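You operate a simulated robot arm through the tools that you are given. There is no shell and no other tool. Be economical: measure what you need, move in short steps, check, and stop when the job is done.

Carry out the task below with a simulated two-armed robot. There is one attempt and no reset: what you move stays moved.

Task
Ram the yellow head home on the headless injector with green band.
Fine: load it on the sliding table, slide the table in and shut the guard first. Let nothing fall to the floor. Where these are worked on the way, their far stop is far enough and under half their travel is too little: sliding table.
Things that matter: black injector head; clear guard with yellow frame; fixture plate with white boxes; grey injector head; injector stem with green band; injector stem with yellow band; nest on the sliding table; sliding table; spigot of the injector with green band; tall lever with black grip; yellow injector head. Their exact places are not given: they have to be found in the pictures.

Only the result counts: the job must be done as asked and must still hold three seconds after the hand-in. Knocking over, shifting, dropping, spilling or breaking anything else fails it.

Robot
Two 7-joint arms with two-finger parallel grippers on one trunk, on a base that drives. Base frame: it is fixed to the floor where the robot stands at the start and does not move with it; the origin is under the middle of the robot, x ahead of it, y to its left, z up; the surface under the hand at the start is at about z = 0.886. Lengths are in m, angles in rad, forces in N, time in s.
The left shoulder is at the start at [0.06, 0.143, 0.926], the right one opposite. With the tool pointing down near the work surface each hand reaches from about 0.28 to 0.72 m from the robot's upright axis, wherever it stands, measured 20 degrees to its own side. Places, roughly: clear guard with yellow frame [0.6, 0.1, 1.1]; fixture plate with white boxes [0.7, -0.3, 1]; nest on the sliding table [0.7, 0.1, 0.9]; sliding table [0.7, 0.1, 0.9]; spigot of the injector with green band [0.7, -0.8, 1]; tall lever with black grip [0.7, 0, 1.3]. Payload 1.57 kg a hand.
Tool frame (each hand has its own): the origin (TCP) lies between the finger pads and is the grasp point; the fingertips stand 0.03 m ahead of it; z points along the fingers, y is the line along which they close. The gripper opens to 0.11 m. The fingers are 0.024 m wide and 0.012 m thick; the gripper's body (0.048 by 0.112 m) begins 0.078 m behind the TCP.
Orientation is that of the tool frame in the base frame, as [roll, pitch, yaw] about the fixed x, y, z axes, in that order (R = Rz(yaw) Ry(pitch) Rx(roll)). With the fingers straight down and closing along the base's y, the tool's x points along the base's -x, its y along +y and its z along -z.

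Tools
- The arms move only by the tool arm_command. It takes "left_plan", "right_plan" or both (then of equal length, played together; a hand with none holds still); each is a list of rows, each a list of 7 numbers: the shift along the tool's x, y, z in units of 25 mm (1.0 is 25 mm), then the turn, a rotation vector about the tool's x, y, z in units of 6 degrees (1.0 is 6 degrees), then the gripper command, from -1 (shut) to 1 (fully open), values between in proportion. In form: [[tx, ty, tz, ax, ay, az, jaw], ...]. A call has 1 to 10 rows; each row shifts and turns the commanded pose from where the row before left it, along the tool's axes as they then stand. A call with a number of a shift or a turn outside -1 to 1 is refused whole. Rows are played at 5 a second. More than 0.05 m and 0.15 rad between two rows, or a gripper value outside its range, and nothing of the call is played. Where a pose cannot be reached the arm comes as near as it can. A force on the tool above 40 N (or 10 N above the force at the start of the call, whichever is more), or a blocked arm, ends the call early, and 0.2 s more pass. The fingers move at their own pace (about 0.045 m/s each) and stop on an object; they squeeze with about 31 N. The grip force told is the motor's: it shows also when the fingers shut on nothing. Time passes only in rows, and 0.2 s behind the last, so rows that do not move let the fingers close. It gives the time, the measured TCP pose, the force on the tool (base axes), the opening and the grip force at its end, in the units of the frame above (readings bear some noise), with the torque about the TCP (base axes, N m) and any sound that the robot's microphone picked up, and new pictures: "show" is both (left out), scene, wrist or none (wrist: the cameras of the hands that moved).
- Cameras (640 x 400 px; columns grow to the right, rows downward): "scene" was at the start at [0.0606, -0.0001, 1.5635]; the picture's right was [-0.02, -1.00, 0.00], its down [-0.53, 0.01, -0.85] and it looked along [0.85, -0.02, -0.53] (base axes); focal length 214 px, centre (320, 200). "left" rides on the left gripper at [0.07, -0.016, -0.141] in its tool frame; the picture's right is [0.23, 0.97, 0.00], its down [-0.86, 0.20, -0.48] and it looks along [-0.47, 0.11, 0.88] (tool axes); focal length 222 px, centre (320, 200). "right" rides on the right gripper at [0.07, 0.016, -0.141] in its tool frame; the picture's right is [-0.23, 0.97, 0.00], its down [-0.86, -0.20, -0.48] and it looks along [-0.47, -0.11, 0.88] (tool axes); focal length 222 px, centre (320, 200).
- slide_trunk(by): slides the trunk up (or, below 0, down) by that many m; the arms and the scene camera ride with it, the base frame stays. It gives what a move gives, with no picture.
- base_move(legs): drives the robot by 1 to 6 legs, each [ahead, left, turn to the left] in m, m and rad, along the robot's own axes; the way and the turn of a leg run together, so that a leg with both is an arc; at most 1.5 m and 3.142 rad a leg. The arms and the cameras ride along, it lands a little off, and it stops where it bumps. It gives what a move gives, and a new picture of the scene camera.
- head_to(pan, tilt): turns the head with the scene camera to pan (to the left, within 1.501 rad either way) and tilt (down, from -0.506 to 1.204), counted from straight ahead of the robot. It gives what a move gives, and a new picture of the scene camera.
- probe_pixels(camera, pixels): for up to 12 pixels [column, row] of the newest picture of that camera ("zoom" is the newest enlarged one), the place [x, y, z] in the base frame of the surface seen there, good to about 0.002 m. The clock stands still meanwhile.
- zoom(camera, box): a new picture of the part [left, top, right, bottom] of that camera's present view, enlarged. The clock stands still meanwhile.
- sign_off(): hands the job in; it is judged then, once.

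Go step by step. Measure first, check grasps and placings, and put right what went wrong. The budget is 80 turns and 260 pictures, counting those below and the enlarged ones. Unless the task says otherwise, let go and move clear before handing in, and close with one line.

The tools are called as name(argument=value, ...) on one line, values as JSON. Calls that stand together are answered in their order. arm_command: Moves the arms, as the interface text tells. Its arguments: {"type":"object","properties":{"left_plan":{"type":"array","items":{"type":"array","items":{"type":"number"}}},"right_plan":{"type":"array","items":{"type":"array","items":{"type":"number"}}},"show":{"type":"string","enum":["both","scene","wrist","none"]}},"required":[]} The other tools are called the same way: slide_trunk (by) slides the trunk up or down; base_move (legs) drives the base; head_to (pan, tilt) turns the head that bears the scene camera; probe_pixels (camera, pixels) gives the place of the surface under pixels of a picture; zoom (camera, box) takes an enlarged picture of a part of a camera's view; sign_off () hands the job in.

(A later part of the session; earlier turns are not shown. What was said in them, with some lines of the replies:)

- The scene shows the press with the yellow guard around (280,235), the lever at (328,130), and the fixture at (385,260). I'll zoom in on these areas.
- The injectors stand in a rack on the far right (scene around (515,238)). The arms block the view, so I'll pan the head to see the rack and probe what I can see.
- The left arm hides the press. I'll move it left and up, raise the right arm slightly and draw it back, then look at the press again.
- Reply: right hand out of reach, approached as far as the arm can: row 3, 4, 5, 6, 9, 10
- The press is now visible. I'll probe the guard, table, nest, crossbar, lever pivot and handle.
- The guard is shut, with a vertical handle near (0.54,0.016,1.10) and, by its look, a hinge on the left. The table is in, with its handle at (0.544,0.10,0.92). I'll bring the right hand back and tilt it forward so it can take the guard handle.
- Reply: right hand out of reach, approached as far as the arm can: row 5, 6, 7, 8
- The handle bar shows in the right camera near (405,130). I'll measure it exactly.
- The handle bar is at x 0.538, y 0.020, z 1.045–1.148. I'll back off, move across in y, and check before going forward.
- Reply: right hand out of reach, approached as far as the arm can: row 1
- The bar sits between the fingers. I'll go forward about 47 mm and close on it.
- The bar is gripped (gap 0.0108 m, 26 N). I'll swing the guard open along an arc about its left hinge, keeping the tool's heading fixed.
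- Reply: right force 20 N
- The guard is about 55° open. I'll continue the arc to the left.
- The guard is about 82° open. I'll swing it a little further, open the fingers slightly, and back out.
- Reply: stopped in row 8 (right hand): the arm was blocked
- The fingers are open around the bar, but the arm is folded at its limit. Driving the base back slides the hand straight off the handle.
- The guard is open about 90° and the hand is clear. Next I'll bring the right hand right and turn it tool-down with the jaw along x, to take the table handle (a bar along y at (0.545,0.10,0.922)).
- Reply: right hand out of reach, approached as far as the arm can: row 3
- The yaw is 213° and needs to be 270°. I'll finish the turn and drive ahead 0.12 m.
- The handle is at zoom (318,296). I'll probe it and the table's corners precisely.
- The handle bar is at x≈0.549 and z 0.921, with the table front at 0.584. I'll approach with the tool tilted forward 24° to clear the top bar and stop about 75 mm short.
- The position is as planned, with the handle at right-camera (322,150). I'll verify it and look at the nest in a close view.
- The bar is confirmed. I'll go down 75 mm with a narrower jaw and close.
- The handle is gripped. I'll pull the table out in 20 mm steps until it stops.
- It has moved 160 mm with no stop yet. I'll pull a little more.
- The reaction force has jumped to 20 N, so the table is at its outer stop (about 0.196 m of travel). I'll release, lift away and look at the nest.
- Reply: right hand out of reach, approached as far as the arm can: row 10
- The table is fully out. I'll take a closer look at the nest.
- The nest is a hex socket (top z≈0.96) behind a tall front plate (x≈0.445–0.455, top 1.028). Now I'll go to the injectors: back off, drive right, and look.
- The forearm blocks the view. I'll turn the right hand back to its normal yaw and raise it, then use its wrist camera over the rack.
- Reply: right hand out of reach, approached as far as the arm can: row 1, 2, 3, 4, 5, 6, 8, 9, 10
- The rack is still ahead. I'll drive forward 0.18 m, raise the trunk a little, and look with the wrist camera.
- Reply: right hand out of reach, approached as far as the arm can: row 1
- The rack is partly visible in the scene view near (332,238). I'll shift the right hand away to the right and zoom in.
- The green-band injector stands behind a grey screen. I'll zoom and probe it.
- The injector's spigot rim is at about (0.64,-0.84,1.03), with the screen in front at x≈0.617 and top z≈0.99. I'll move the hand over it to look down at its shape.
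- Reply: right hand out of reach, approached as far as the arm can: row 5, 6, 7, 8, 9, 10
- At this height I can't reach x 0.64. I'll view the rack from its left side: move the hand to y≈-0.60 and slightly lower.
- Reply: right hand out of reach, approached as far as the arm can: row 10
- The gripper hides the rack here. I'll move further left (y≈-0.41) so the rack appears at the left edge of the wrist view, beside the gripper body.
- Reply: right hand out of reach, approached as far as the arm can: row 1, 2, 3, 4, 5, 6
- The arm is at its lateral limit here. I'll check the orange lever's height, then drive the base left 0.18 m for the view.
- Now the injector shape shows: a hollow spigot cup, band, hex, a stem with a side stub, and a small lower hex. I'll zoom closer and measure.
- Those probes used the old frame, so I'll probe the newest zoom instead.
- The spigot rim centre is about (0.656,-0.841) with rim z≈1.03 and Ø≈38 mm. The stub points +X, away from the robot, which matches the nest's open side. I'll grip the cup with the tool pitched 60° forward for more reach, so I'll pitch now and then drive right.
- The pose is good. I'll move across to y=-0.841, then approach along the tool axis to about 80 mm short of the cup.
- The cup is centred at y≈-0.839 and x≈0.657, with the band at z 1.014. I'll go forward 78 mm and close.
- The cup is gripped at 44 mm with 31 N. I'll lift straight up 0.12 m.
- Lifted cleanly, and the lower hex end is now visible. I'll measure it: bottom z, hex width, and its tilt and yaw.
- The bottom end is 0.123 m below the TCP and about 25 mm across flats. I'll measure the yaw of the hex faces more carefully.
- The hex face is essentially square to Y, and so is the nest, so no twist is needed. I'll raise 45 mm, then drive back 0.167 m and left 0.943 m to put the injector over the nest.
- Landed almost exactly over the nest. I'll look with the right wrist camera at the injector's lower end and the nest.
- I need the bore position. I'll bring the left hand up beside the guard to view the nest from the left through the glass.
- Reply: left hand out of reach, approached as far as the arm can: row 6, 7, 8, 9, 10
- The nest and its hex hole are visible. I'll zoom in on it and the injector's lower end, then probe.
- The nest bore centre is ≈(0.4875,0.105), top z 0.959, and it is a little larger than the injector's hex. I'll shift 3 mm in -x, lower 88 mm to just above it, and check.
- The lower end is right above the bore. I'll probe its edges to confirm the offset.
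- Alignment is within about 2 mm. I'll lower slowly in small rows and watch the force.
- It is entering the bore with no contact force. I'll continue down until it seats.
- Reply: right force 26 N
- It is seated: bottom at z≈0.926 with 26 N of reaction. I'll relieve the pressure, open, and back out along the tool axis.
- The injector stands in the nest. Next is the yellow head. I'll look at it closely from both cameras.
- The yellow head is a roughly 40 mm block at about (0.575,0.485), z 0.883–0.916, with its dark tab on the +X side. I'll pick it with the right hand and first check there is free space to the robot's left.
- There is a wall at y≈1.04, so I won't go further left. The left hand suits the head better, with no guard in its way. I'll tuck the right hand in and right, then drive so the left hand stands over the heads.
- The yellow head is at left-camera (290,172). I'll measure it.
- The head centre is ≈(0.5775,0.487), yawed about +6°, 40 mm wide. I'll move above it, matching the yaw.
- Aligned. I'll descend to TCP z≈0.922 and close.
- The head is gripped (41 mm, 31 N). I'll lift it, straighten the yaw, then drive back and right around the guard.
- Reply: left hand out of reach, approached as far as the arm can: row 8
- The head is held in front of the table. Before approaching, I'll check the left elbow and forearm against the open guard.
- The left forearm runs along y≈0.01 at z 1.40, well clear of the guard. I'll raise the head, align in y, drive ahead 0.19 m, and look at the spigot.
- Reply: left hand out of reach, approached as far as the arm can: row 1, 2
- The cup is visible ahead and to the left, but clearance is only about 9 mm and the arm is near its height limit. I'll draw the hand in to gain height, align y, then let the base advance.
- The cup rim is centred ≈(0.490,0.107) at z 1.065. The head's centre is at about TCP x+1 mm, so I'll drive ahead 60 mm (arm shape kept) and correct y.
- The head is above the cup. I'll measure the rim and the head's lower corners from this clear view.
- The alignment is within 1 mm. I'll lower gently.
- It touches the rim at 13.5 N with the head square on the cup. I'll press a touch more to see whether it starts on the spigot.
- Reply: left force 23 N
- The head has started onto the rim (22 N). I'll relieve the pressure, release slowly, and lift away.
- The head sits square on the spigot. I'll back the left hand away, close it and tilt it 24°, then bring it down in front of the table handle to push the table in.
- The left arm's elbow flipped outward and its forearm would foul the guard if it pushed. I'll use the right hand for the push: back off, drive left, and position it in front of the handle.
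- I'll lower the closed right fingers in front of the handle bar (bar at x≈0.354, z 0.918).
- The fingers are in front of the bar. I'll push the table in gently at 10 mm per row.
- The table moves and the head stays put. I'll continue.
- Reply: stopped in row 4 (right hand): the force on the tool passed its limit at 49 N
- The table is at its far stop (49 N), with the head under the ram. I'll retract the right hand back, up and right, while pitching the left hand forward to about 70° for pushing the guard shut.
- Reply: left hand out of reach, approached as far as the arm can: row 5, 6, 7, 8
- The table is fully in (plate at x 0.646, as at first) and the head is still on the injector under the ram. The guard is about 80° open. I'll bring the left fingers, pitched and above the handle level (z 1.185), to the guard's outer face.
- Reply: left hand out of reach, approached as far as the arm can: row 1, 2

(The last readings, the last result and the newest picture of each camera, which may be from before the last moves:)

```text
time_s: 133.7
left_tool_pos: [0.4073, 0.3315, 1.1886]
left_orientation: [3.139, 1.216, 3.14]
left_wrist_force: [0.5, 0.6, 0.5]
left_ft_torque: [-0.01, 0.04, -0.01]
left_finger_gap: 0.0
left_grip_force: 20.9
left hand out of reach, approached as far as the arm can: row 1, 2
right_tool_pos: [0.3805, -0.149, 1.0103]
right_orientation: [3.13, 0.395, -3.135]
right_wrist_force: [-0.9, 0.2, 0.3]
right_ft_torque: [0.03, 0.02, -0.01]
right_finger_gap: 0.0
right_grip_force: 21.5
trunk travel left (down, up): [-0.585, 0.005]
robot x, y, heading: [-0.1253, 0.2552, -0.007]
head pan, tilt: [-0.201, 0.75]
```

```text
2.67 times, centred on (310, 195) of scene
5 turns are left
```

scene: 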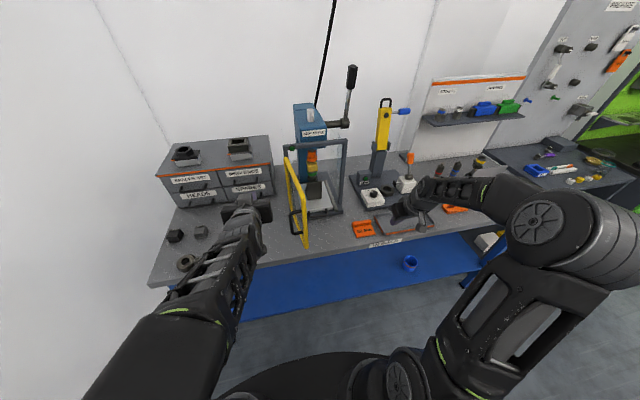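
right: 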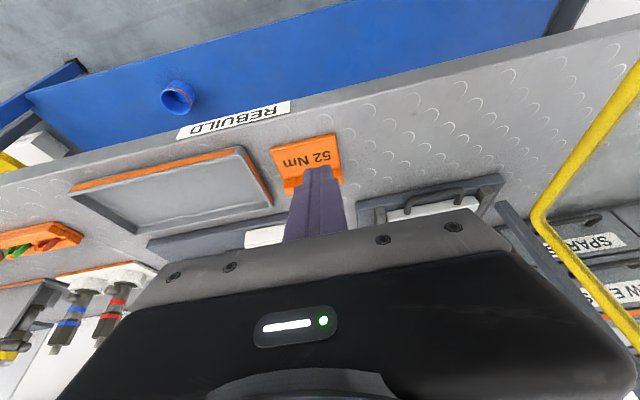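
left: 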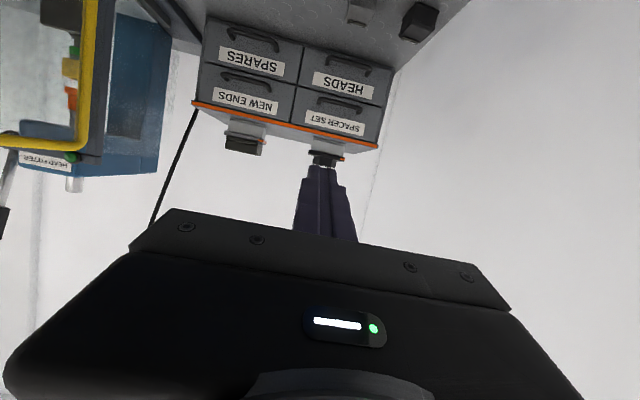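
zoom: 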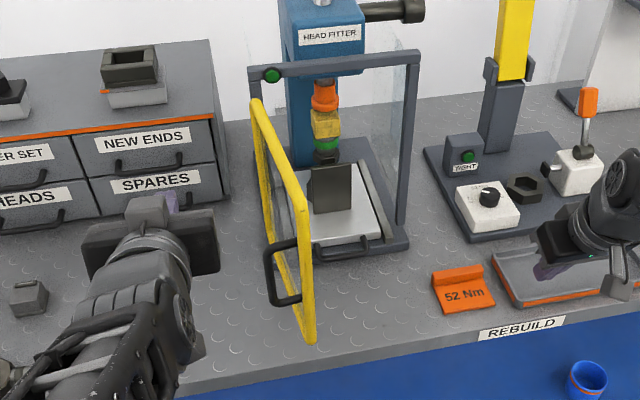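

Few turns remain, so I'll batch calls. First I probe the lever. Then I push the guard shut along its arc, retreat the left hand, and raise the right hand, pitched forward, toward lever height.

probe_pixels(camera="scene", pixels=[[352, 68], [352, 77], [351, 86], [348, 100], [346, 112], [343, 124], [330, 123]])

arm_command(left_plan=[[0.024, -0.965, -0.066, 0, 0, 0, -1], [0.024, -0.965, -0.066, 0, 0, 0, -1], [0.024, -0.965, -0.066, 0, 0, 0, -1], [0.024, -0.965, -0.066, 0, 0, 0, -1], [-0.083, -0.96, 0.225, 0, 0, 0, -1], [-0.083, -0.96, 0.225, 0, 0, 0, -1], [-0.083, -0.96, 0.225, 0, 0, 0, -1], [-0.218, -0.94, 0.587, 0, 0, 0, -1], [-0.218, -0.94, 0.587, 0, 0, 0, -1], [-0.218, -0.94, 0.587, 0, 0, 0, -1]], show="scene")

arm_command(left_plan=[[-0.288, -0.425, 0.778, 0, 0, 0, -1], [-0.288, -0.425, 0.778, 0, 0, 0, -1], [-0.288, -0.425, 0.778, 0, 0, 0, -1], [-0.288, -0.425, 0.778, 0, 0, 0, -1], [-0.104, 0, 0.281, 0, 0, 0, -1], [-0.104, 0, 0.281, 0, 0, 0, -1], [-0.104, 0, 0.281, 0, 0, 0, -1]], show="scene")

arm_command(left_plan=[[0.3, 0, -0.9, 0, 0, 0, -1], [0.3, 0, -0.9, 0, 0, 0, -1], [0.3, 0, -0.9, 0, 0, 0, -1], [0.3, 0, -0.9, 0, 0, 0, -1], [0.2, 0.7, -0.6, 0, 0, 0, -1], [0.2, 0.7, -0.6, 0, 0, 0, -1], [0.2, 1, -0.6, 0, 0, 0, -1], [0, 1, 0, 0, 0, 0, -1], [0, 1, 0, 0, 0, 0, -1], [0, 1, 0, 0, 0, 0, -1]], right_plan=[[0, 0, 0, 0, -1, 0, 0.2], [0, 0, 0, 0, -1, 0, 0.2], [0, 0, 0, 0, -1, 0, 0.2], [0, 0, 0, 0, -1, 0, 0.2], [0, 0, 0, 0, -1, 0, 0.2], [0, 0, 0, 0, -1, 0, 0.2], [0, 0, 0, 0, -1, 0, 0.2], [0, 0, 0, 0, -1, 0, 0.2], [-0.8, 0, 0, 0, -1, 0, 0.2], [-0.8, 0, 0, 0, -1, 0, 0.2]], show="none")

arm_command(right_plan=[[-1, 0.2, 0, 0, 0, 0, 0.2], [-1, 0.2, 0, 0, 0, 0, 0.2], [-1, 0.2, 0, 0, 0, 0, 0.2], [-1, 0.2, 0, 0, 0, 0, 0.2], [-1, 0.2, 0, 0, 0, 0, 0.2], [-1, 0.2, 0, 0, 0, 0, 0.2], [-1, 0.2, 0, 0, 0, 0, 0.2], [-1, 0.2, 0, 0, 0, 0, 0.2], [-1, 0.2, 0, 0, 0, 0, 0.2], [-1, 0.2, 0, 0, 0, 0, 0.2]], show="both")

zoom(camera="scene", box=[260, 50, 400, 240])

```text
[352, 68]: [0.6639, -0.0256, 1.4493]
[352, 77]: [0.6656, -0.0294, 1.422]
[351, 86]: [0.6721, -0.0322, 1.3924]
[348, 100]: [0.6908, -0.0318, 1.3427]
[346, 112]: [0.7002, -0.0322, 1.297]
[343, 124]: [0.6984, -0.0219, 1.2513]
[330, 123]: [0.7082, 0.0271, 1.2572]
```

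```text
time_s: 134.6
left_tool_pos: [0.4053, 0.2702, 1.1848]
left_orientation: [-2.748, 1.098, -2.784]
left_wrist_force: [1.2, -0.5, -0.2]
left_ft_torque: [0.02, -0.01, -0.05]
left_finger_gap: 0.0
left_grip_force: 21.4
right_tool_pos: [0.3802, -0.1485, 1.0102]
right_orientation: [3.13, 0.394, -3.136]
right_wrist_force: [-0.6, 0.3, 0.4]
right_ft_torque: [0.02, 0.0, -0.05]
right_finger_gap: 0.0
right_grip_force: 21.7
trunk travel left (down, up): [-0.585, 0.005]
robot x, y, heading: [-0.1292, 0.2507, -0.007]
head pan, tilt: [-0.201, 0.75]
stopped in row 4 (left hand): the arm was blocked; the commanded pose is now the measured one
```

scene: 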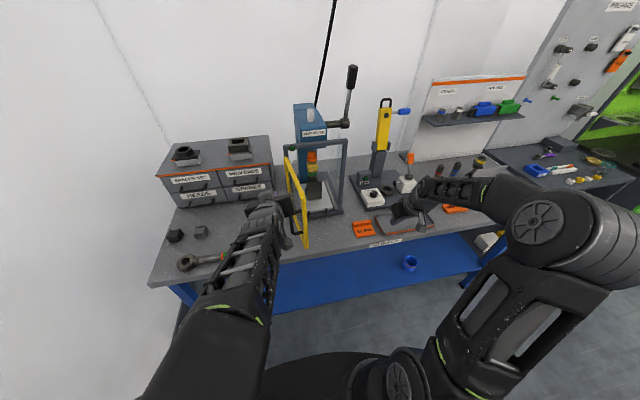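

```text
time_s: 136.2
left_tool_pos: [0.5102, 0.2272, 1.1817]
left_orientation: [-2.75, 1.1, -2.785]
left_wrist_force: [0.0, 0.3, -0.1]
left_ft_torque: [0.0, 0.0, 0.03]
left_finger_gap: 0.0001
left_grip_force: 21.0
right_tool_pos: [0.3808, -0.1481, 1.0101]
right_orientation: [3.129, 0.394, -3.135]
right_wrist_force: [-0.9, -0.5, 0.1]
right_ft_torque: [0.0, -0.03, -0.01]
right_finger_gap: 0.0001
right_grip_force: 21.3
trunk travel left (down, up): [-0.585, 0.005]
robot x, y, heading: [-0.1304, 0.2525, -0.007]
head pan, tilt: [-0.201, 0.75]
```

scene: 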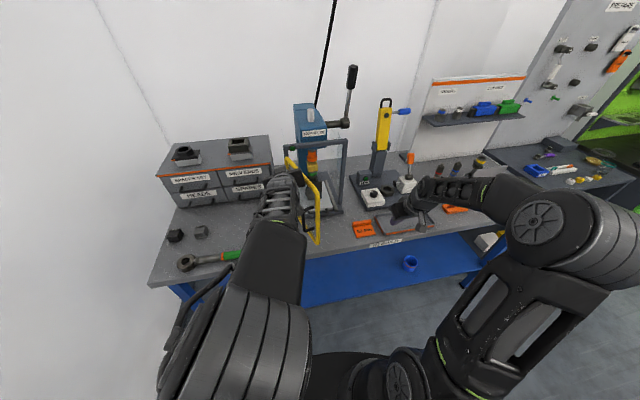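

```text
time_s: 137.2
left_tool_pos: [0.4491, 0.3194, 1.1646]
left_orientation: [-2.766, 1.032, -2.623]
left_wrist_force: [-1.0, 0.9, -0.8]
left_ft_torque: [0.03, -0.05, 0.0]
left_finger_gap: 0.0
left_grip_force: 21.0
right_tool_pos: [0.3801, -0.1431, 1.0085]
right_orientation: [3.108, 0.774, 3.14]
right_wrist_force: [-0.2, 0.1, 0.2]
right_ft_torque: [0.02, 0.0, 0.01]
right_finger_gap: 0.0659
right_grip_force: 0.1
right hand out of reach, approached as far as the arm can: row 5
trunk travel left (down, up): [-0.585, 0.005]
robot x, y, heading: [-0.128, 0.2534, -0.007]
head pan, tilt: [-0.201, 0.75]
stopped in row 5 (left hand): the arm was blocked; the commanded pose is now the measured one
```

```text
time_s: 139.4
left_tool_pos: [0.4493, 0.3199, 1.164]
left_orientation: [-2.767, 1.03, -2.624]
left_wrist_force: [0.3, 0.5, -0.1]
left_ft_torque: [0.01, 0.03, 0.0]
left_finger_gap: 0.0002
left_grip_force: 21.4
right_tool_pos: [0.5585, -0.0932, 1.1844]
right_orientation: [3.108, 0.773, 3.139]
right_wrist_force: [-0.5, 0.1, 0.0]
right_ft_torque: [0.02, 0.03, -0.02]
right_finger_gap: 0.0658
right_grip_force: 0.0
trunk travel left (down, up): [-0.585, 0.005]
robot x, y, heading: [-0.1258, 0.2522, -0.009]
head pan, tilt: [-0.201, 0.75]
```

scene: 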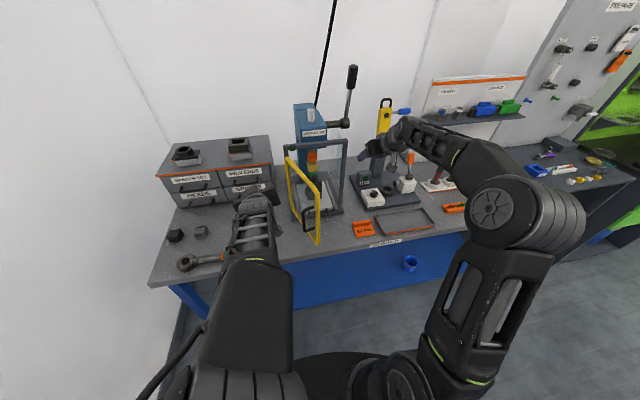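
right: 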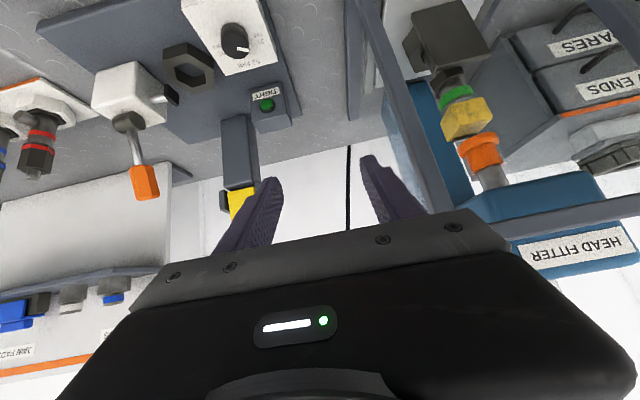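

```text
2.11 times, centred on (330, 145) of scene
4 turns are left
```

zoom: 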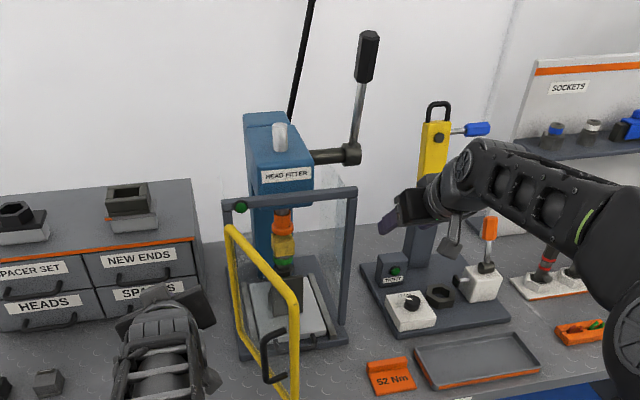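

The guard is only partly shut, because the left arm reached its own joint limit. I'll now use base motion to push it: raise the left hand slightly, draw the right hand back and up, then drive the arc to close the guard and back off.

arm_command(left_plan=[[-1, 0, 0, 0, 0, 0, -1], [0, 0, 0, 0, 0, 0, -1], [0, 0, 0, 0, 0, 0, -1], [0, 0, 0, 0, 0, 0, -1], [0, 0, 0, 0, 0, 0, -1], [0, 0, 0, 0, 0, 0, -1], [0, 0, 0, 0, 0, 0, -1], [0, 0, 0, 0, 0, 0, -1], [0, 0, 0, 0, 0, 0, -1], [0, 0, 0, 0, 0, 0, -1]], right_plan=[[0, 0, -1, 0, 0, 0, 0.2], [0, 0, -1, 0, 0, 0, 0.2], [0, 0, -1, 0, 0, 0, 0.2], [0, 0, -0.5, 0, 0, 0, 0.2], [0, 0, 0, 0, -1, 0, 0.2], [0, 0, 0, 0, -1, 0, 0.2], [0, 0, 0, 0, -1, 0, 0.2], [0, 0, 0, 0, -1, 0, 0.2], [0, 0, 0, 0, -1, 0, 0.2], [0, 0, 0, 0, -1, 0, 0.2]], show="none")

base_move(legs=[[-0.03, -0.17, 0], [0.035, -0.065, 0], [0.045, -0.02, 0], [0.045, -0.02, 0]])

zoom(camera="scene", box=[200, 50, 360, 250])

base_move(legs=[[-0.12, 0, 0], [0, 0.14, 0]])

arm_command(right_plan=[[-1, 0, 0, 0, 0, 0, 0.2], [-1, 0, 0, 0, 0, 0, 0.2], [-1, 0, 0, 0, 0, 0, 0.2], [-1, 0, 0, 0, 0, 0, 0.2], [-1, 0, 0, 0, 0, 0, 0.2]], show="both")

zoom(camera="scene", box=[260, 50, 420, 240])

```text
time_s: 141.6
left_tool_pos: [0.4606, 0.3243, 1.1853]
left_orientation: [-2.766, 1.032, -2.624]
left_wrist_force: [0.2, 0.1, 0.8]
left_ft_torque: [0.0, 0.02, 0.0]
left_finger_gap: 0.0003
left_grip_force: 21.3
right_tool_pos: [0.4969, -0.0857, 1.2468]
right_orientation: [3.004, 1.257, 3.079]
right_wrist_force: [0.0, -0.1, -0.6]
right_ft_torque: [-0.04, -0.01, 0.04]
right_finger_gap: 0.0659
right_grip_force: 0.0
right hand out of reach, approached as far as the arm can: row 9, 10
trunk travel left (down, up): [-0.585, 0.005]
robot x, y, heading: [-0.1257, 0.2493, -0.013]
head pan, tilt: [-0.201, 0.75]
```

```text
time_s: 144.8
left_tool_pos: [0.5431, 0.053, 1.1851]
left_orientation: [-2.772, 1.025, -2.628]
left_wrist_force: [-6.6, -3.4, 0.4]
left_ft_torque: [-0.03, -0.01, -0.15]
left_finger_gap: 0.0
left_grip_force: 21.4
right_tool_pos: [0.5826, -0.3574, 1.246]
right_orientation: [3.012, 1.258, 3.085]
right_wrist_force: [-0.2, 0.7, -0.3]
right_ft_torque: [-0.05, 0.01, -0.02]
right_finger_gap: 0.0662
right_grip_force: 0.0
trunk travel left (down, up): [-0.585, 0.005]
robot x, y, heading: [-0.0401, -0.0201, -0.014]
head pan, tilt: [-0.201, 0.75]
stopped in leg 4: the force on the tool passed its limit at 326 N (the readings are from after the stop); the commanded pose is now the measured one
```

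scene: 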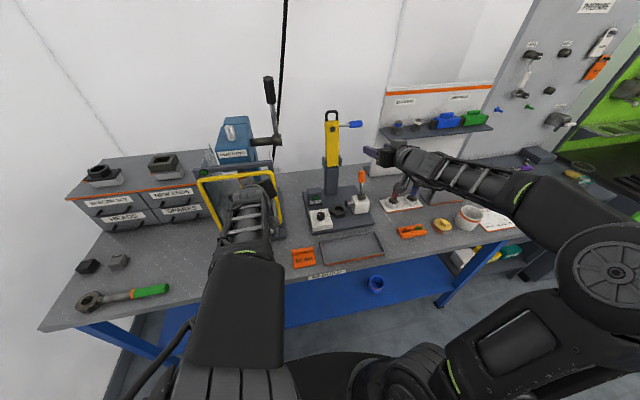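

```text
2.00 times, centred on (280, 150) of scene
```

zoom: 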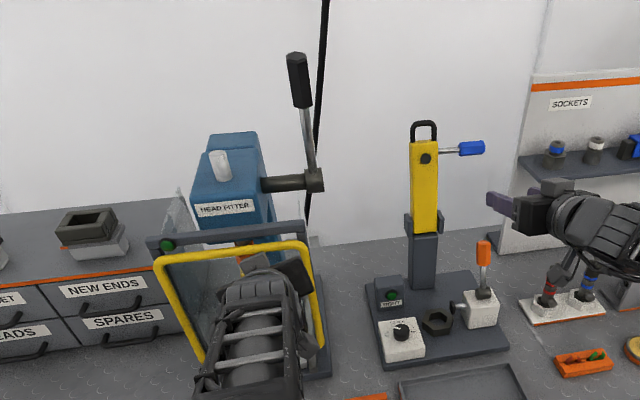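

```text
time_s: 147.0
left_tool_pos: [0.4256, 0.1971, 1.1845]
left_orientation: [-2.77, 1.024, -2.627]
left_wrist_force: [-0.8, -0.3, -0.6]
left_ft_torque: [0.0, 0.0, -0.06]
left_finger_gap: 0.0
left_grip_force: 21.8
right_tool_pos: [0.4636, -0.2163, 1.2463]
right_orientation: [3.014, 1.257, 3.086]
right_wrist_force: [-0.5, 0.6, -0.3]
right_ft_torque: [-0.03, -0.02, -0.04]
right_finger_gap: 0.0663
right_grip_force: 0.0
trunk travel left (down, up): [-0.585, 0.005]
robot x, y, heading: [-0.1557, 0.1237, -0.013]
head pan, tilt: [-0.201, 0.75]
```

scene: 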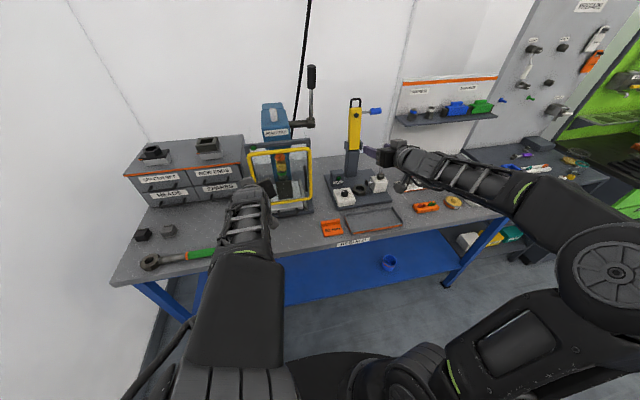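

```text
time_s: 148.2
left_tool_pos: [0.4267, 0.195, 1.1842]
left_orientation: [-2.771, 1.025, -2.628]
left_wrist_force: [-0.3, 0.6, 0.4]
left_ft_torque: [0.02, 0.05, -0.01]
left_finger_gap: 0.0
left_grip_force: 21.2
right_tool_pos: [0.5032, -0.2189, 1.3636]
right_orientation: [3.011, 1.255, 3.081]
right_wrist_force: [0.4, -0.2, -0.2]
right_ft_torque: [-0.03, 0.0, 0.01]
right_finger_gap: 0.0661
right_grip_force: 0.1
trunk travel left (down, up): [-0.585, 0.005]
robot x, y, heading: [-0.1618, 0.1231, -0.01]
head pan, tilt: [-0.201, 0.75]
```

scene: 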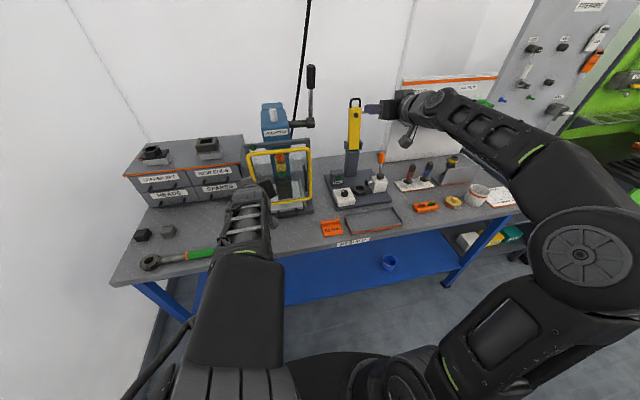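
right: 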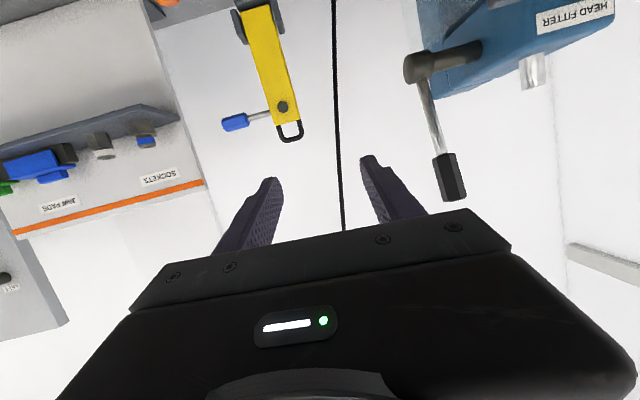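

```text
2.11 times, centred on (340, 145) of scene
3 turns are left
```

zoom: 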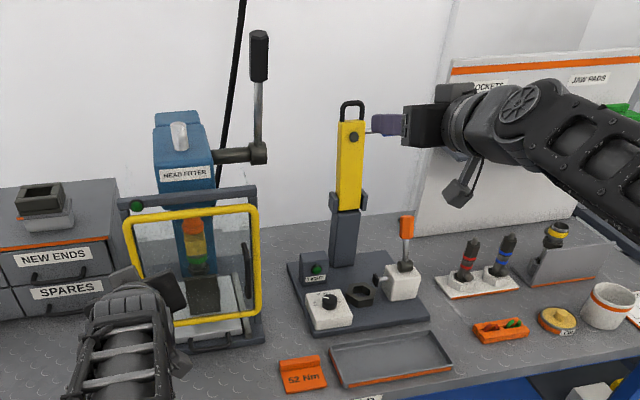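

The guard looks shut. Now the lever: align the right hand with the grip (y≈-0.034, z≈1.415) and move the left hand clear. Then drive ahead, grip, and pull along the arc about the hub (0.708,1.253).

arm_command(right_plan=[[-0.225, 0.933, -0.01, 0, 0, 0, 0.2], [-0.225, 0.933, -0.01, 0, 0, 0, 0.2], [-0.225, 0.933, -0.01, 0, 0, 0, 0.2], [-0.225, 0.933, -0.01, 0, 0, 0, 0.2], [-0.225, 0.933, -0.01, 0, 0, 0, 0.2], [-0.225, 0.933, -0.01, 0, 0, 0, 0.2], [-0.225, 0.933, -0.01, 0, 0, 0, 0.2], [-0.225, 0.933, -0.01, 0, 0, 0, 0.2]], left_plan=[[0, 0.9, 0, 0, 0, 0, -1], [0, 0.9, 0, 0, 0, 0, -1], [0, 0.9, 0, 0, 0, 0, -1], [0, 0.9, 0, 0, 0, 0, -1], [0, 0.9, 0, 0, 0, 0, -1], [0, 0.9, 0, 0, 0, 0, -1], [0, 0.9, 0, 0, 0, 0, -1], [0, 0.9, 0, 0, 0, 0, -1]], show="wrist")

base_move(legs=[[0.16, 0, 0]])

arm_command(right_plan=[[0, 0, 0, 0, 0, 0, -1], [0, 0, 0, 0, 0, 0, -1], [0, 0, 0, 0, 0, 0, -1], [0, 0, 0, 0, 0, 0, -1]], show="wrist")

arm_command(right_plan=[[0.361, 0.027, -0.462, 0, 0, 0, -1], [0.361, 0.027, -0.462, 0, 0, 0, -1], [0.432, 0.02, -0.389, 0, 0, 0, -1], [0.432, 0.02, -0.389, 0, 0, 0, -1], [0.494, 0.014, -0.308, 0, 0, 0, -1], [0.494, 0.014, -0.308, 0, 0, 0, -1], [0.54, 0.005, -0.217, 0, 0, 0, -1], [0.54, 0.005, -0.217, 0, 0, 0, -1]], show="scene")

arm_command(right_plan=[[0.57, 0, -0.122, 0, 0, 0, -1], [0.57, 0, -0.122, 0, 0, 0, -1], [0.583, -0.01, -0.02, 0, 0, 0, -1], [0.583, -0.01, -0.02, 0, 0, 0, -1], [0.575, -0.015, 0.08, 0, 0, 0, -1], [0.575, -0.015, 0.08, 0, 0, 0, -1]], show="both")

zoom(camera="scene", box=[240, 50, 400, 250])

probe_pixels(camera="scene", pixels=[[320, 150], [300, 170], [300, 180]])

```text
time_s: 150.0
left_tool_pos: [0.3904, 0.3705, 1.15]
left_orientation: [-2.771, 1.023, -2.63]
left_wrist_force: [0.0, -0.1, 0.0]
left_ft_torque: [0.02, 0.01, 0.0]
left_finger_gap: 0.0001
left_grip_force: 20.9
right_tool_pos: [0.5025, -0.0323, 1.4152]
right_orientation: [3.014, 1.258, 3.087]
right_wrist_force: [1.0, -0.2, 0.2]
right_ft_torque: [-0.02, 0.05, -0.01]
right_finger_gap: 0.0662
right_grip_force: 0.0
trunk travel left (down, up): [-0.585, 0.005]
robot x, y, heading: [-0.1592, 0.125, -0.014]
head pan, tilt: [-0.201, 0.75]
```

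right: 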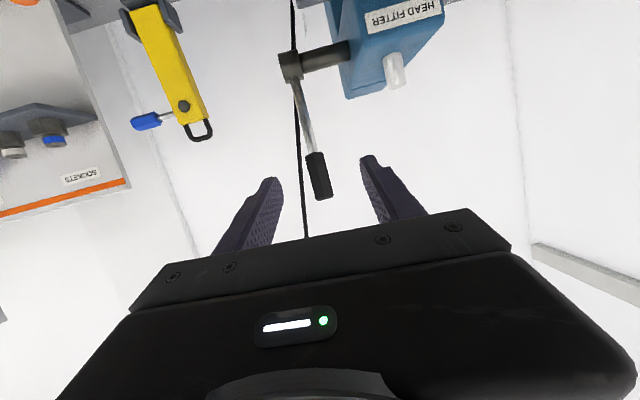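
left: 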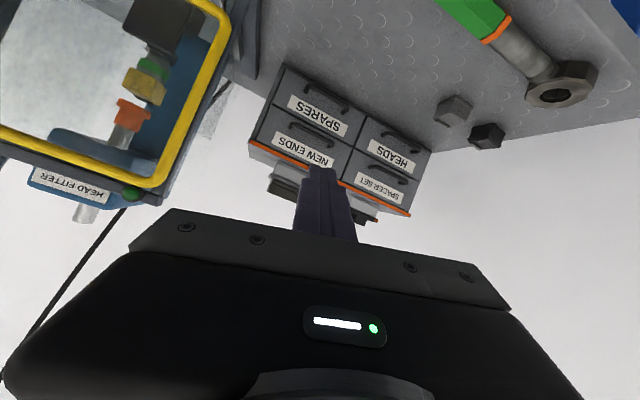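

```text
time_s: 151.4
left_tool_pos: [0.5517, 0.3669, 1.1493]
left_orientation: [-2.772, 1.026, -2.63]
left_wrist_force: [0.1, -0.1, 0.3]
left_ft_torque: [0.01, -0.02, 0.01]
left_finger_gap: 0.0
left_grip_force: 21.2
right_tool_pos: [0.6631, -0.0369, 1.4134]
right_orientation: [3.012, 1.254, 3.083]
right_wrist_force: [-0.2, 0.3, -0.5]
right_ft_torque: [-0.01, 0.03, -0.01]
right_finger_gap: 0.0661
right_grip_force: 0.0
trunk travel left (down, up): [-0.585, 0.005]
robot x, y, heading: [0.0032, 0.114, -0.008]
head pan, tilt: [-0.201, 0.75]
```

scene: 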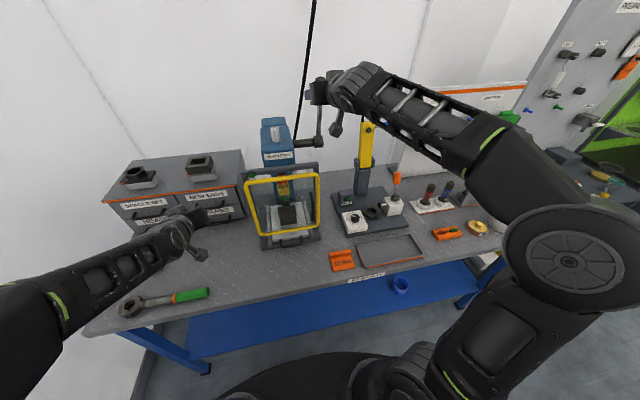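

```text
time_s: 152.4
left_tool_pos: [0.5514, 0.3673, 1.1501]
left_orientation: [-2.771, 1.025, -2.627]
left_wrist_force: [0.4, -0.2, -0.8]
left_ft_torque: [0.02, -0.02, 0.02]
left_finger_gap: 0.0
left_grip_force: 21.0
right_tool_pos: [0.6627, -0.0348, 1.4148]
right_orientation: [3.015, 1.257, 3.086]
right_wrist_force: [1.9, 2.9, -0.2]
right_ft_torque: [-0.69, -0.06, -0.31]
right_finger_gap: 0.0297
right_grip_force: 29.9
trunk travel left (down, up): [-0.585, 0.005]
robot x, y, heading: [0.0034, 0.1216, -0.019]
head pan, tilt: [-0.201, 0.75]
```

right: 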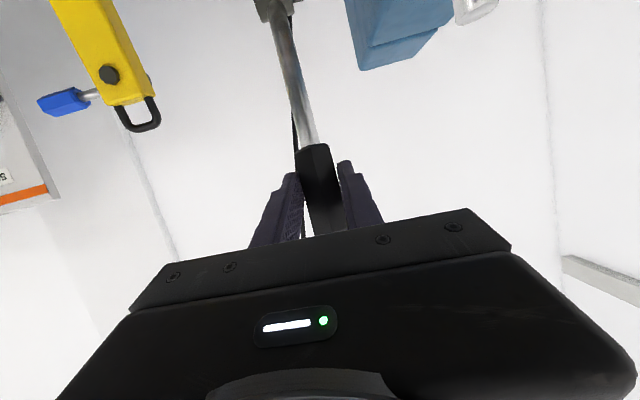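

```text
time_s: 154.2
left_tool_pos: [0.5508, 0.3668, 1.1511]
left_orientation: [-2.771, 1.024, -2.627]
left_wrist_force: [0.6, 0.6, 0.8]
left_ft_torque: [0.0, 0.0, 0.04]
left_finger_gap: 0.0
left_grip_force: 21.6
right_tool_pos: [0.5679, -0.0354, 1.3499]
right_orientation: [3.012, 1.257, 3.083]
right_wrist_force: [1.3, 2.2, 10.3]
right_ft_torque: [-0.73, -1.18, -0.79]
right_finger_gap: 0.0295
right_grip_force: 39.2
trunk travel left (down, up): [-0.585, 0.005]
robot x, y, heading: [0.0009, 0.1204, -0.01]
head pan, tilt: [-0.201, 0.75]
```

scene: 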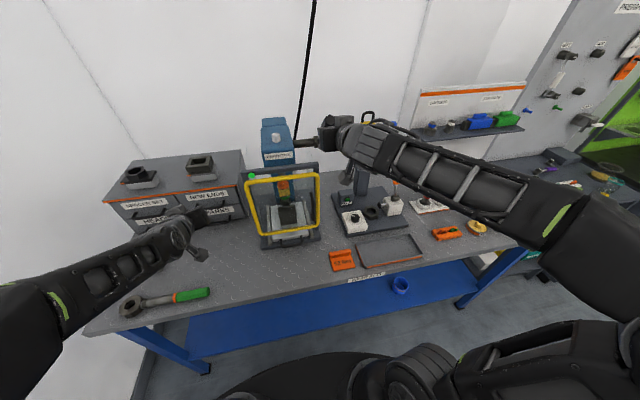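

```text
time_s: 155.6
left_tool_pos: [0.5496, 0.3663, 1.1506]
left_orientation: [-2.772, 1.024, -2.631]
left_wrist_force: [0.0, -0.7, 0.6]
left_ft_torque: [-0.02, 0.02, 0.02]
left_finger_gap: 0.0
left_grip_force: 21.2
right_tool_pos: [0.5391, -0.0362, 1.2674]
right_orientation: [3.012, 1.255, 3.083]
right_wrist_force: [-0.4, -1.1, 0.5]
right_ft_torque: [0.0, 0.02, 0.03]
right_finger_gap: 0.0
right_grip_force: 21.1
trunk travel left (down, up): [-0.585, 0.005]
robot x, y, heading: [-0.0011, 0.1224, -0.011]
head pan, tilt: [-0.201, 0.75]
```

scene: 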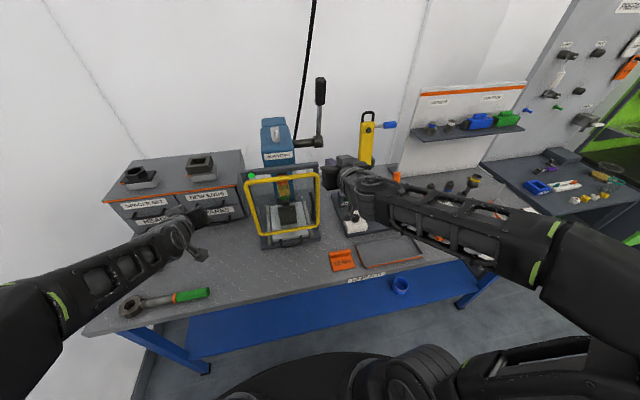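
right: 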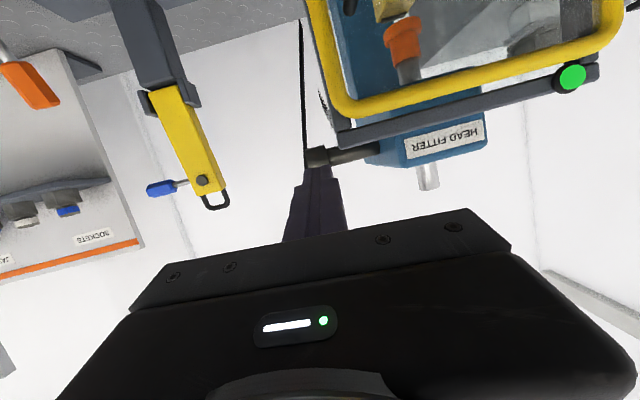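

```text
2.00 times, centred on (320, 150) of scene
```

zoom: 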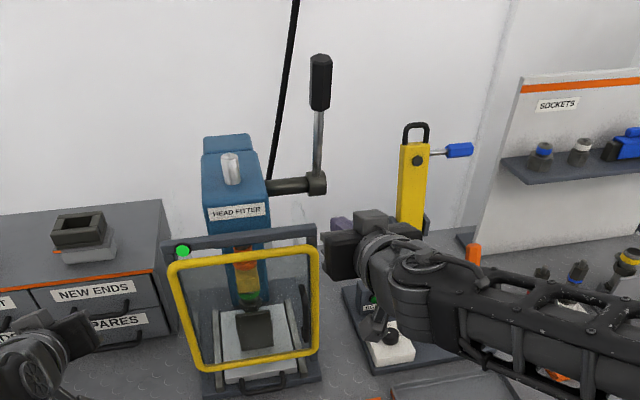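

```text
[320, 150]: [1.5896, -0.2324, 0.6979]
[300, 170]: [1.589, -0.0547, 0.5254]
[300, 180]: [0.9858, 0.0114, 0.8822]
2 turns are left
```

P1 pulled the lever about 40°, but it slipped out in P2 because it sat near the fingertips, and it sprang back up. I'll re-grip deeper and lower with a corrected hub centre (0.716,1.244), pull through the full arc, and zoom on the head during and after.

arm_command(right_plan=[[-0.918, 0.03, -0.15, 0, 0, 0, -1], [-0.918, 0.03, -0.15, 0, 0, 0, -1], [-0.918, 0.03, -0.15, 0, 0, 0, -1], [-0.918, 0.03, -0.15, 0, 0, 0, 0.2], [-0.918, 0.03, -0.15, 0, 0, 0, 0.2], [-0.918, 0.03, -0.15, 0, 0, 0, 0.2], [0, 0, 0, 0, 0, 0, 0.2]], show="none")

zoom(camera="scene", box=[250, 155, 320, 245])

base_move(legs=[[0.02, 0, 0]])

arm_command(right_plan=[[-0.31, -0.06, 0.95, 0, 0, 0, 0.2], [-0.31, -0.06, 0.95, 0, 0, 0, 0.2], [-0.31, -0.06, 0.95, 0, 0, 0, 0.2], [-0.31, -0.06, 0.95, 0, 0, 0, 0.2], [0, 0, 0, 0, 0, 0, -1], [0, 0, 0, 0, 0, 0, -1], [0, 0, 0, 0, 0, 0, -1], [0, 0, 0, 0, 0, 0, -1]], show="wrist")

arm_command(right_plan=[[0.335, 0.027, -0.466, 0, 0, 0, -1], [0.335, 0.027, -0.466, 0, 0, 0, -1], [0.411, 0.021, -0.402, 0, 0, 0, -1], [0.411, 0.021, -0.402, 0, 0, 0, -1], [0.474, 0.015, -0.325, 0, 0, 0, -1], [0.474, 0.015, -0.325, 0, 0, 0, -1], [0.525, 0.007, -0.237, 0, 0, 0, -1], [0.525, 0.007, -0.237, 0, 0, 0, -1]], show="none")

arm_command(right_plan=[[0.557, 0, -0.142, 0, 0, 0, -1], [0.557, 0, -0.142, 0, 0, 0, -1]], show="none")

zoom(camera="scene", box=[240, 110, 370, 250])

arm_command(right_plan=[[0.574, -0.007, -0.045, 0, 0, 0, -1], [0.574, -0.007, -0.045, 0, 0, 0, -1], [0.57, -0.015, 0.055, 0, 0, 0, -1]], show="both")

zoom(camera="scene", box=[250, 155, 320, 245])

probe_pixels(camera="zoom", pixels=[[300, 100], [300, 120], [300, 140], [300, 160], [300, 180], [310, 110], [310, 130], [310, 150], [310, 170], [320, 190]])

```text
time_s: 157.2
left_tool_pos: [0.5509, 0.3655, 1.151]
left_orientation: [-2.773, 1.025, -2.631]
left_wrist_force: [-1.2, 0.4, -1.1]
left_ft_torque: [-0.03, -0.01, 0.01]
left_finger_gap: 0.0
left_grip_force: 21.1
right_tool_pos: [0.5589, -0.0354, 1.405]
right_orientation: [3.009, 1.255, 3.081]
right_wrist_force: [-0.5, 0.1, -0.2]
right_ft_torque: [0.02, 0.02, -0.04]
right_finger_gap: 0.0659
right_grip_force: 0.1
trunk travel left (down, up): [-0.585, 0.005]
robot x, y, heading: [-0.0009, 0.1204, -0.016]
head pan, tilt: [-0.201, 0.75]
```

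```text
4.44 times, centred on (285, 200) of scene
```

zoom: 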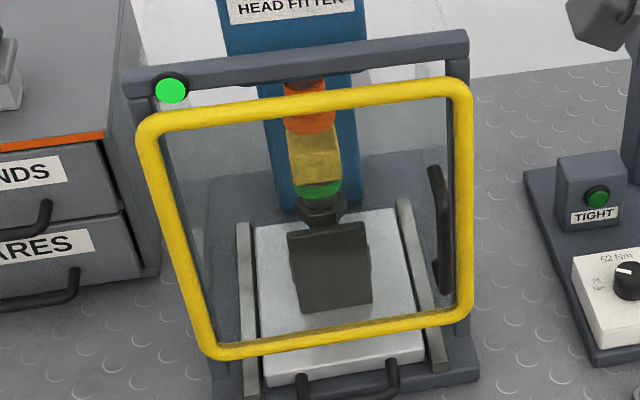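

```text
time_s: 158.0
left_tool_pos: [0.5711, 0.366, 1.15]
left_orientation: [-2.773, 1.025, -2.63]
left_wrist_force: [-0.2, -0.5, 0.0]
left_ft_torque: [-0.01, 0.0, -0.01]
left_finger_gap: 0.0001
left_grip_force: 21.2
right_tool_pos: [0.5796, -0.0353, 1.4052]
right_orientation: [3.011, 1.255, 3.081]
right_wrist_force: [0.1, 0.7, 0.8]
right_ft_torque: [0.01, -0.01, 0.01]
right_finger_gap: 0.0657
right_grip_force: 0.1
trunk travel left (down, up): [-0.585, 0.005]
robot x, y, heading: [0.0171, 0.1204, -0.014]
head pan, tilt: [-0.201, 0.75]
```

scene: 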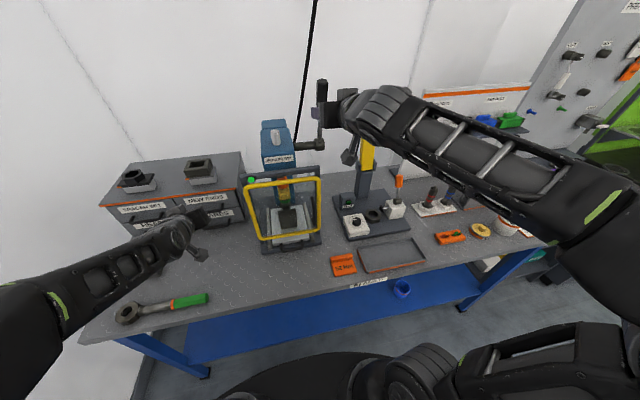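

```text
time_s: 159.8
left_tool_pos: [0.57, 0.3668, 1.151]
left_orientation: [-2.773, 1.024, -2.628]
left_wrist_force: [-0.9, -1.3, -0.5]
left_ft_torque: [0.01, 0.02, 0.0]
left_finger_gap: 0.0
left_grip_force: 20.9
right_tool_pos: [0.6787, -0.0342, 1.4071]
right_orientation: [3.017, 1.257, 3.087]
right_wrist_force: [-0.5, 1.3, 1.1]
right_ft_torque: [-0.79, -0.04, -0.52]
right_finger_gap: 0.0302
right_grip_force: 30.5
trunk travel left (down, up): [-0.585, 0.005]
robot x, y, heading: [0.0191, 0.1242, -0.012]
head pan, tilt: [-0.201, 0.75]
```

right: 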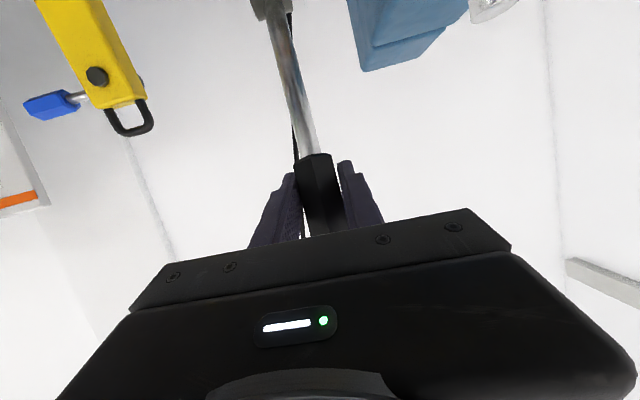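

```text
time_s: 161.6
left_tool_pos: [0.5701, 0.3666, 1.151]
left_orientation: [-2.774, 1.025, -2.628]
left_wrist_force: [-0.5, 0.3, -0.3]
left_ft_torque: [-0.02, 0.01, -0.01]
left_finger_gap: 0.0001
left_grip_force: 21.1
right_tool_pos: [0.5837, -0.0342, 1.346]
right_orientation: [3.01, 1.257, 3.081]
right_wrist_force: [3.0, 1.0, 9.2]
right_ft_torque: [-1.11, -1.1, -1.57]
right_finger_gap: 0.0309
right_grip_force: 40.0
trunk travel left (down, up): [-0.585, 0.005]
robot x, y, heading: [0.0179, 0.1213, -0.01]
head pan, tilt: [-0.201, 0.75]
```

```text
time_s: 162.2
left_tool_pos: [0.5704, 0.3668, 1.1512]
left_orientation: [-2.77, 1.026, -2.628]
left_wrist_force: [-0.3, 0.3, 0.2]
left_ft_torque: [0.0, 0.01, -0.01]
left_finger_gap: 0.0001
left_grip_force: 21.5
right_tool_pos: [0.5702, -0.0371, 1.3256]
right_orientation: [3.002, 1.262, 3.073]
right_wrist_force: [15.5, 0.1, 25.7]
right_ft_torque: [-0.47, -0.5, -0.98]
right_finger_gap: 0.0296
right_grip_force: 39.1
trunk travel left (down, up): [-0.585, 0.005]
robot x, y, heading: [0.0218, 0.1203, -0.016]
head pan, tilt: [-0.201, 0.75]
```

```text
2.86 times, centred on (305, 180) of scene
```

zoom: 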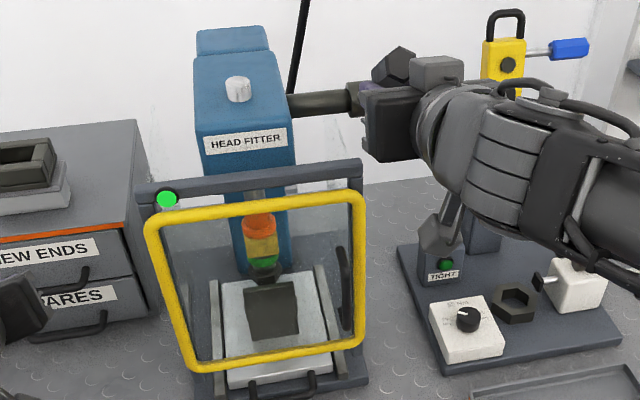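

```text
time_s: 163.0
left_tool_pos: [0.5705, 0.3657, 1.1516]
left_orientation: [-2.771, 1.024, -2.631]
left_wrist_force: [0.5, -0.6, 0.3]
left_ft_torque: [0.03, -0.01, 0.0]
left_finger_gap: 0.0
left_grip_force: 21.0
right_tool_pos: [0.5557, -0.0349, 1.281]
right_orientation: [3.009, 1.254, 3.08]
right_wrist_force: [0.8, 0.3, -1.0]
right_ft_torque: [0.01, 0.01, -0.01]
right_finger_gap: 0.0
right_grip_force: 21.5
trunk travel left (down, up): [-0.585, 0.005]
robot x, y, heading: [0.0177, 0.1184, -0.012]
head pan, tilt: [-0.201, 0.75]
```

scene: 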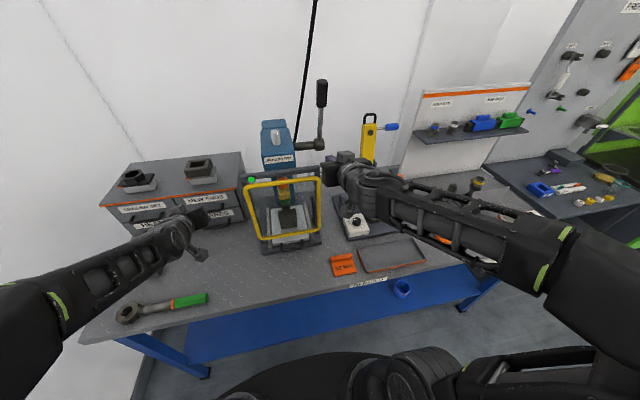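
right: 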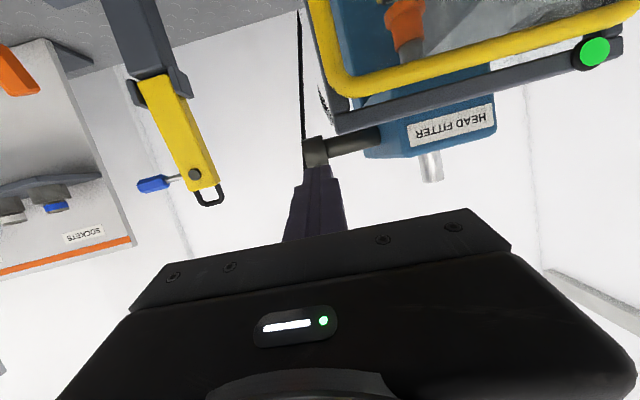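

```text
4.44 times, centred on (285, 200) of scene
```

zoom: 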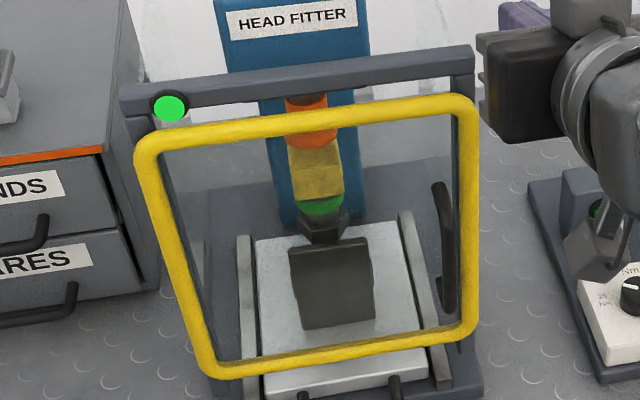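

```text
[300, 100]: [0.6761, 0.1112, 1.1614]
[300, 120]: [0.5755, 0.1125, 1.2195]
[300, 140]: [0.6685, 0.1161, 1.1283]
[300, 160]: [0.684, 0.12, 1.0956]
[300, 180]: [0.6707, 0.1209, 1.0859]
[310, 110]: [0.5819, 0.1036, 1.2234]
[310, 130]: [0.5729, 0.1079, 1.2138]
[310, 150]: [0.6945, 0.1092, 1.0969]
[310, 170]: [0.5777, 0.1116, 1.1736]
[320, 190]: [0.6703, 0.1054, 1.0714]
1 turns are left
```

The fitter's lamp was dark until the first lever stroke, then lit bright green and has stayed lit. On the second stroke the lever met a firm stop at about 30 N. I take that as the head being home, though I couldn't measure how far it moved. The lever is back up and the guard is shut, so I'll draw the right hand clear and hand in.

arm_command(right_plan=[[0, 0, -0.8, 0, 0, 0, -1], [0, 0, -0.8, 0, 0, 0, -1], [0, 0, -0.8, 0, 0, 0, -1], [0, 0, -0.8, 0, 0, 0, -1]], show="none")

sign_off()

```text
time_s: 164.0
left_tool_pos: [0.5693, 0.3663, 1.151]
left_orientation: [-2.77, 1.025, -2.63]
left_wrist_force: [-0.4, 0.2, -0.5]
left_ft_torque: [0.01, -0.01, -0.01]
left_finger_gap: 0.0
left_grip_force: 21.3
right_tool_pos: [0.48, -0.0417, 1.3057]
right_orientation: [3.012, 1.255, 3.082]
right_wrist_force: [-0.5, 0.4, 0.3]
right_ft_torque: [0.0, -0.01, 0.01]
right_finger_gap: 0.0002
right_grip_force: 21.7
trunk travel left (down, up): [-0.585, 0.005]
robot x, y, heading: [0.0152, 0.1184, -0.013]
head pan, tilt: [-0.201, 0.75]
```

```text
The job is handed in.
```

I handed in with the yellow head on the green-band injector, the table slid fully in, the guard shut and the lever pulled; the fitter's lamp lit on the first pull, but I couldn't confirm by measurement that the head is fully home.
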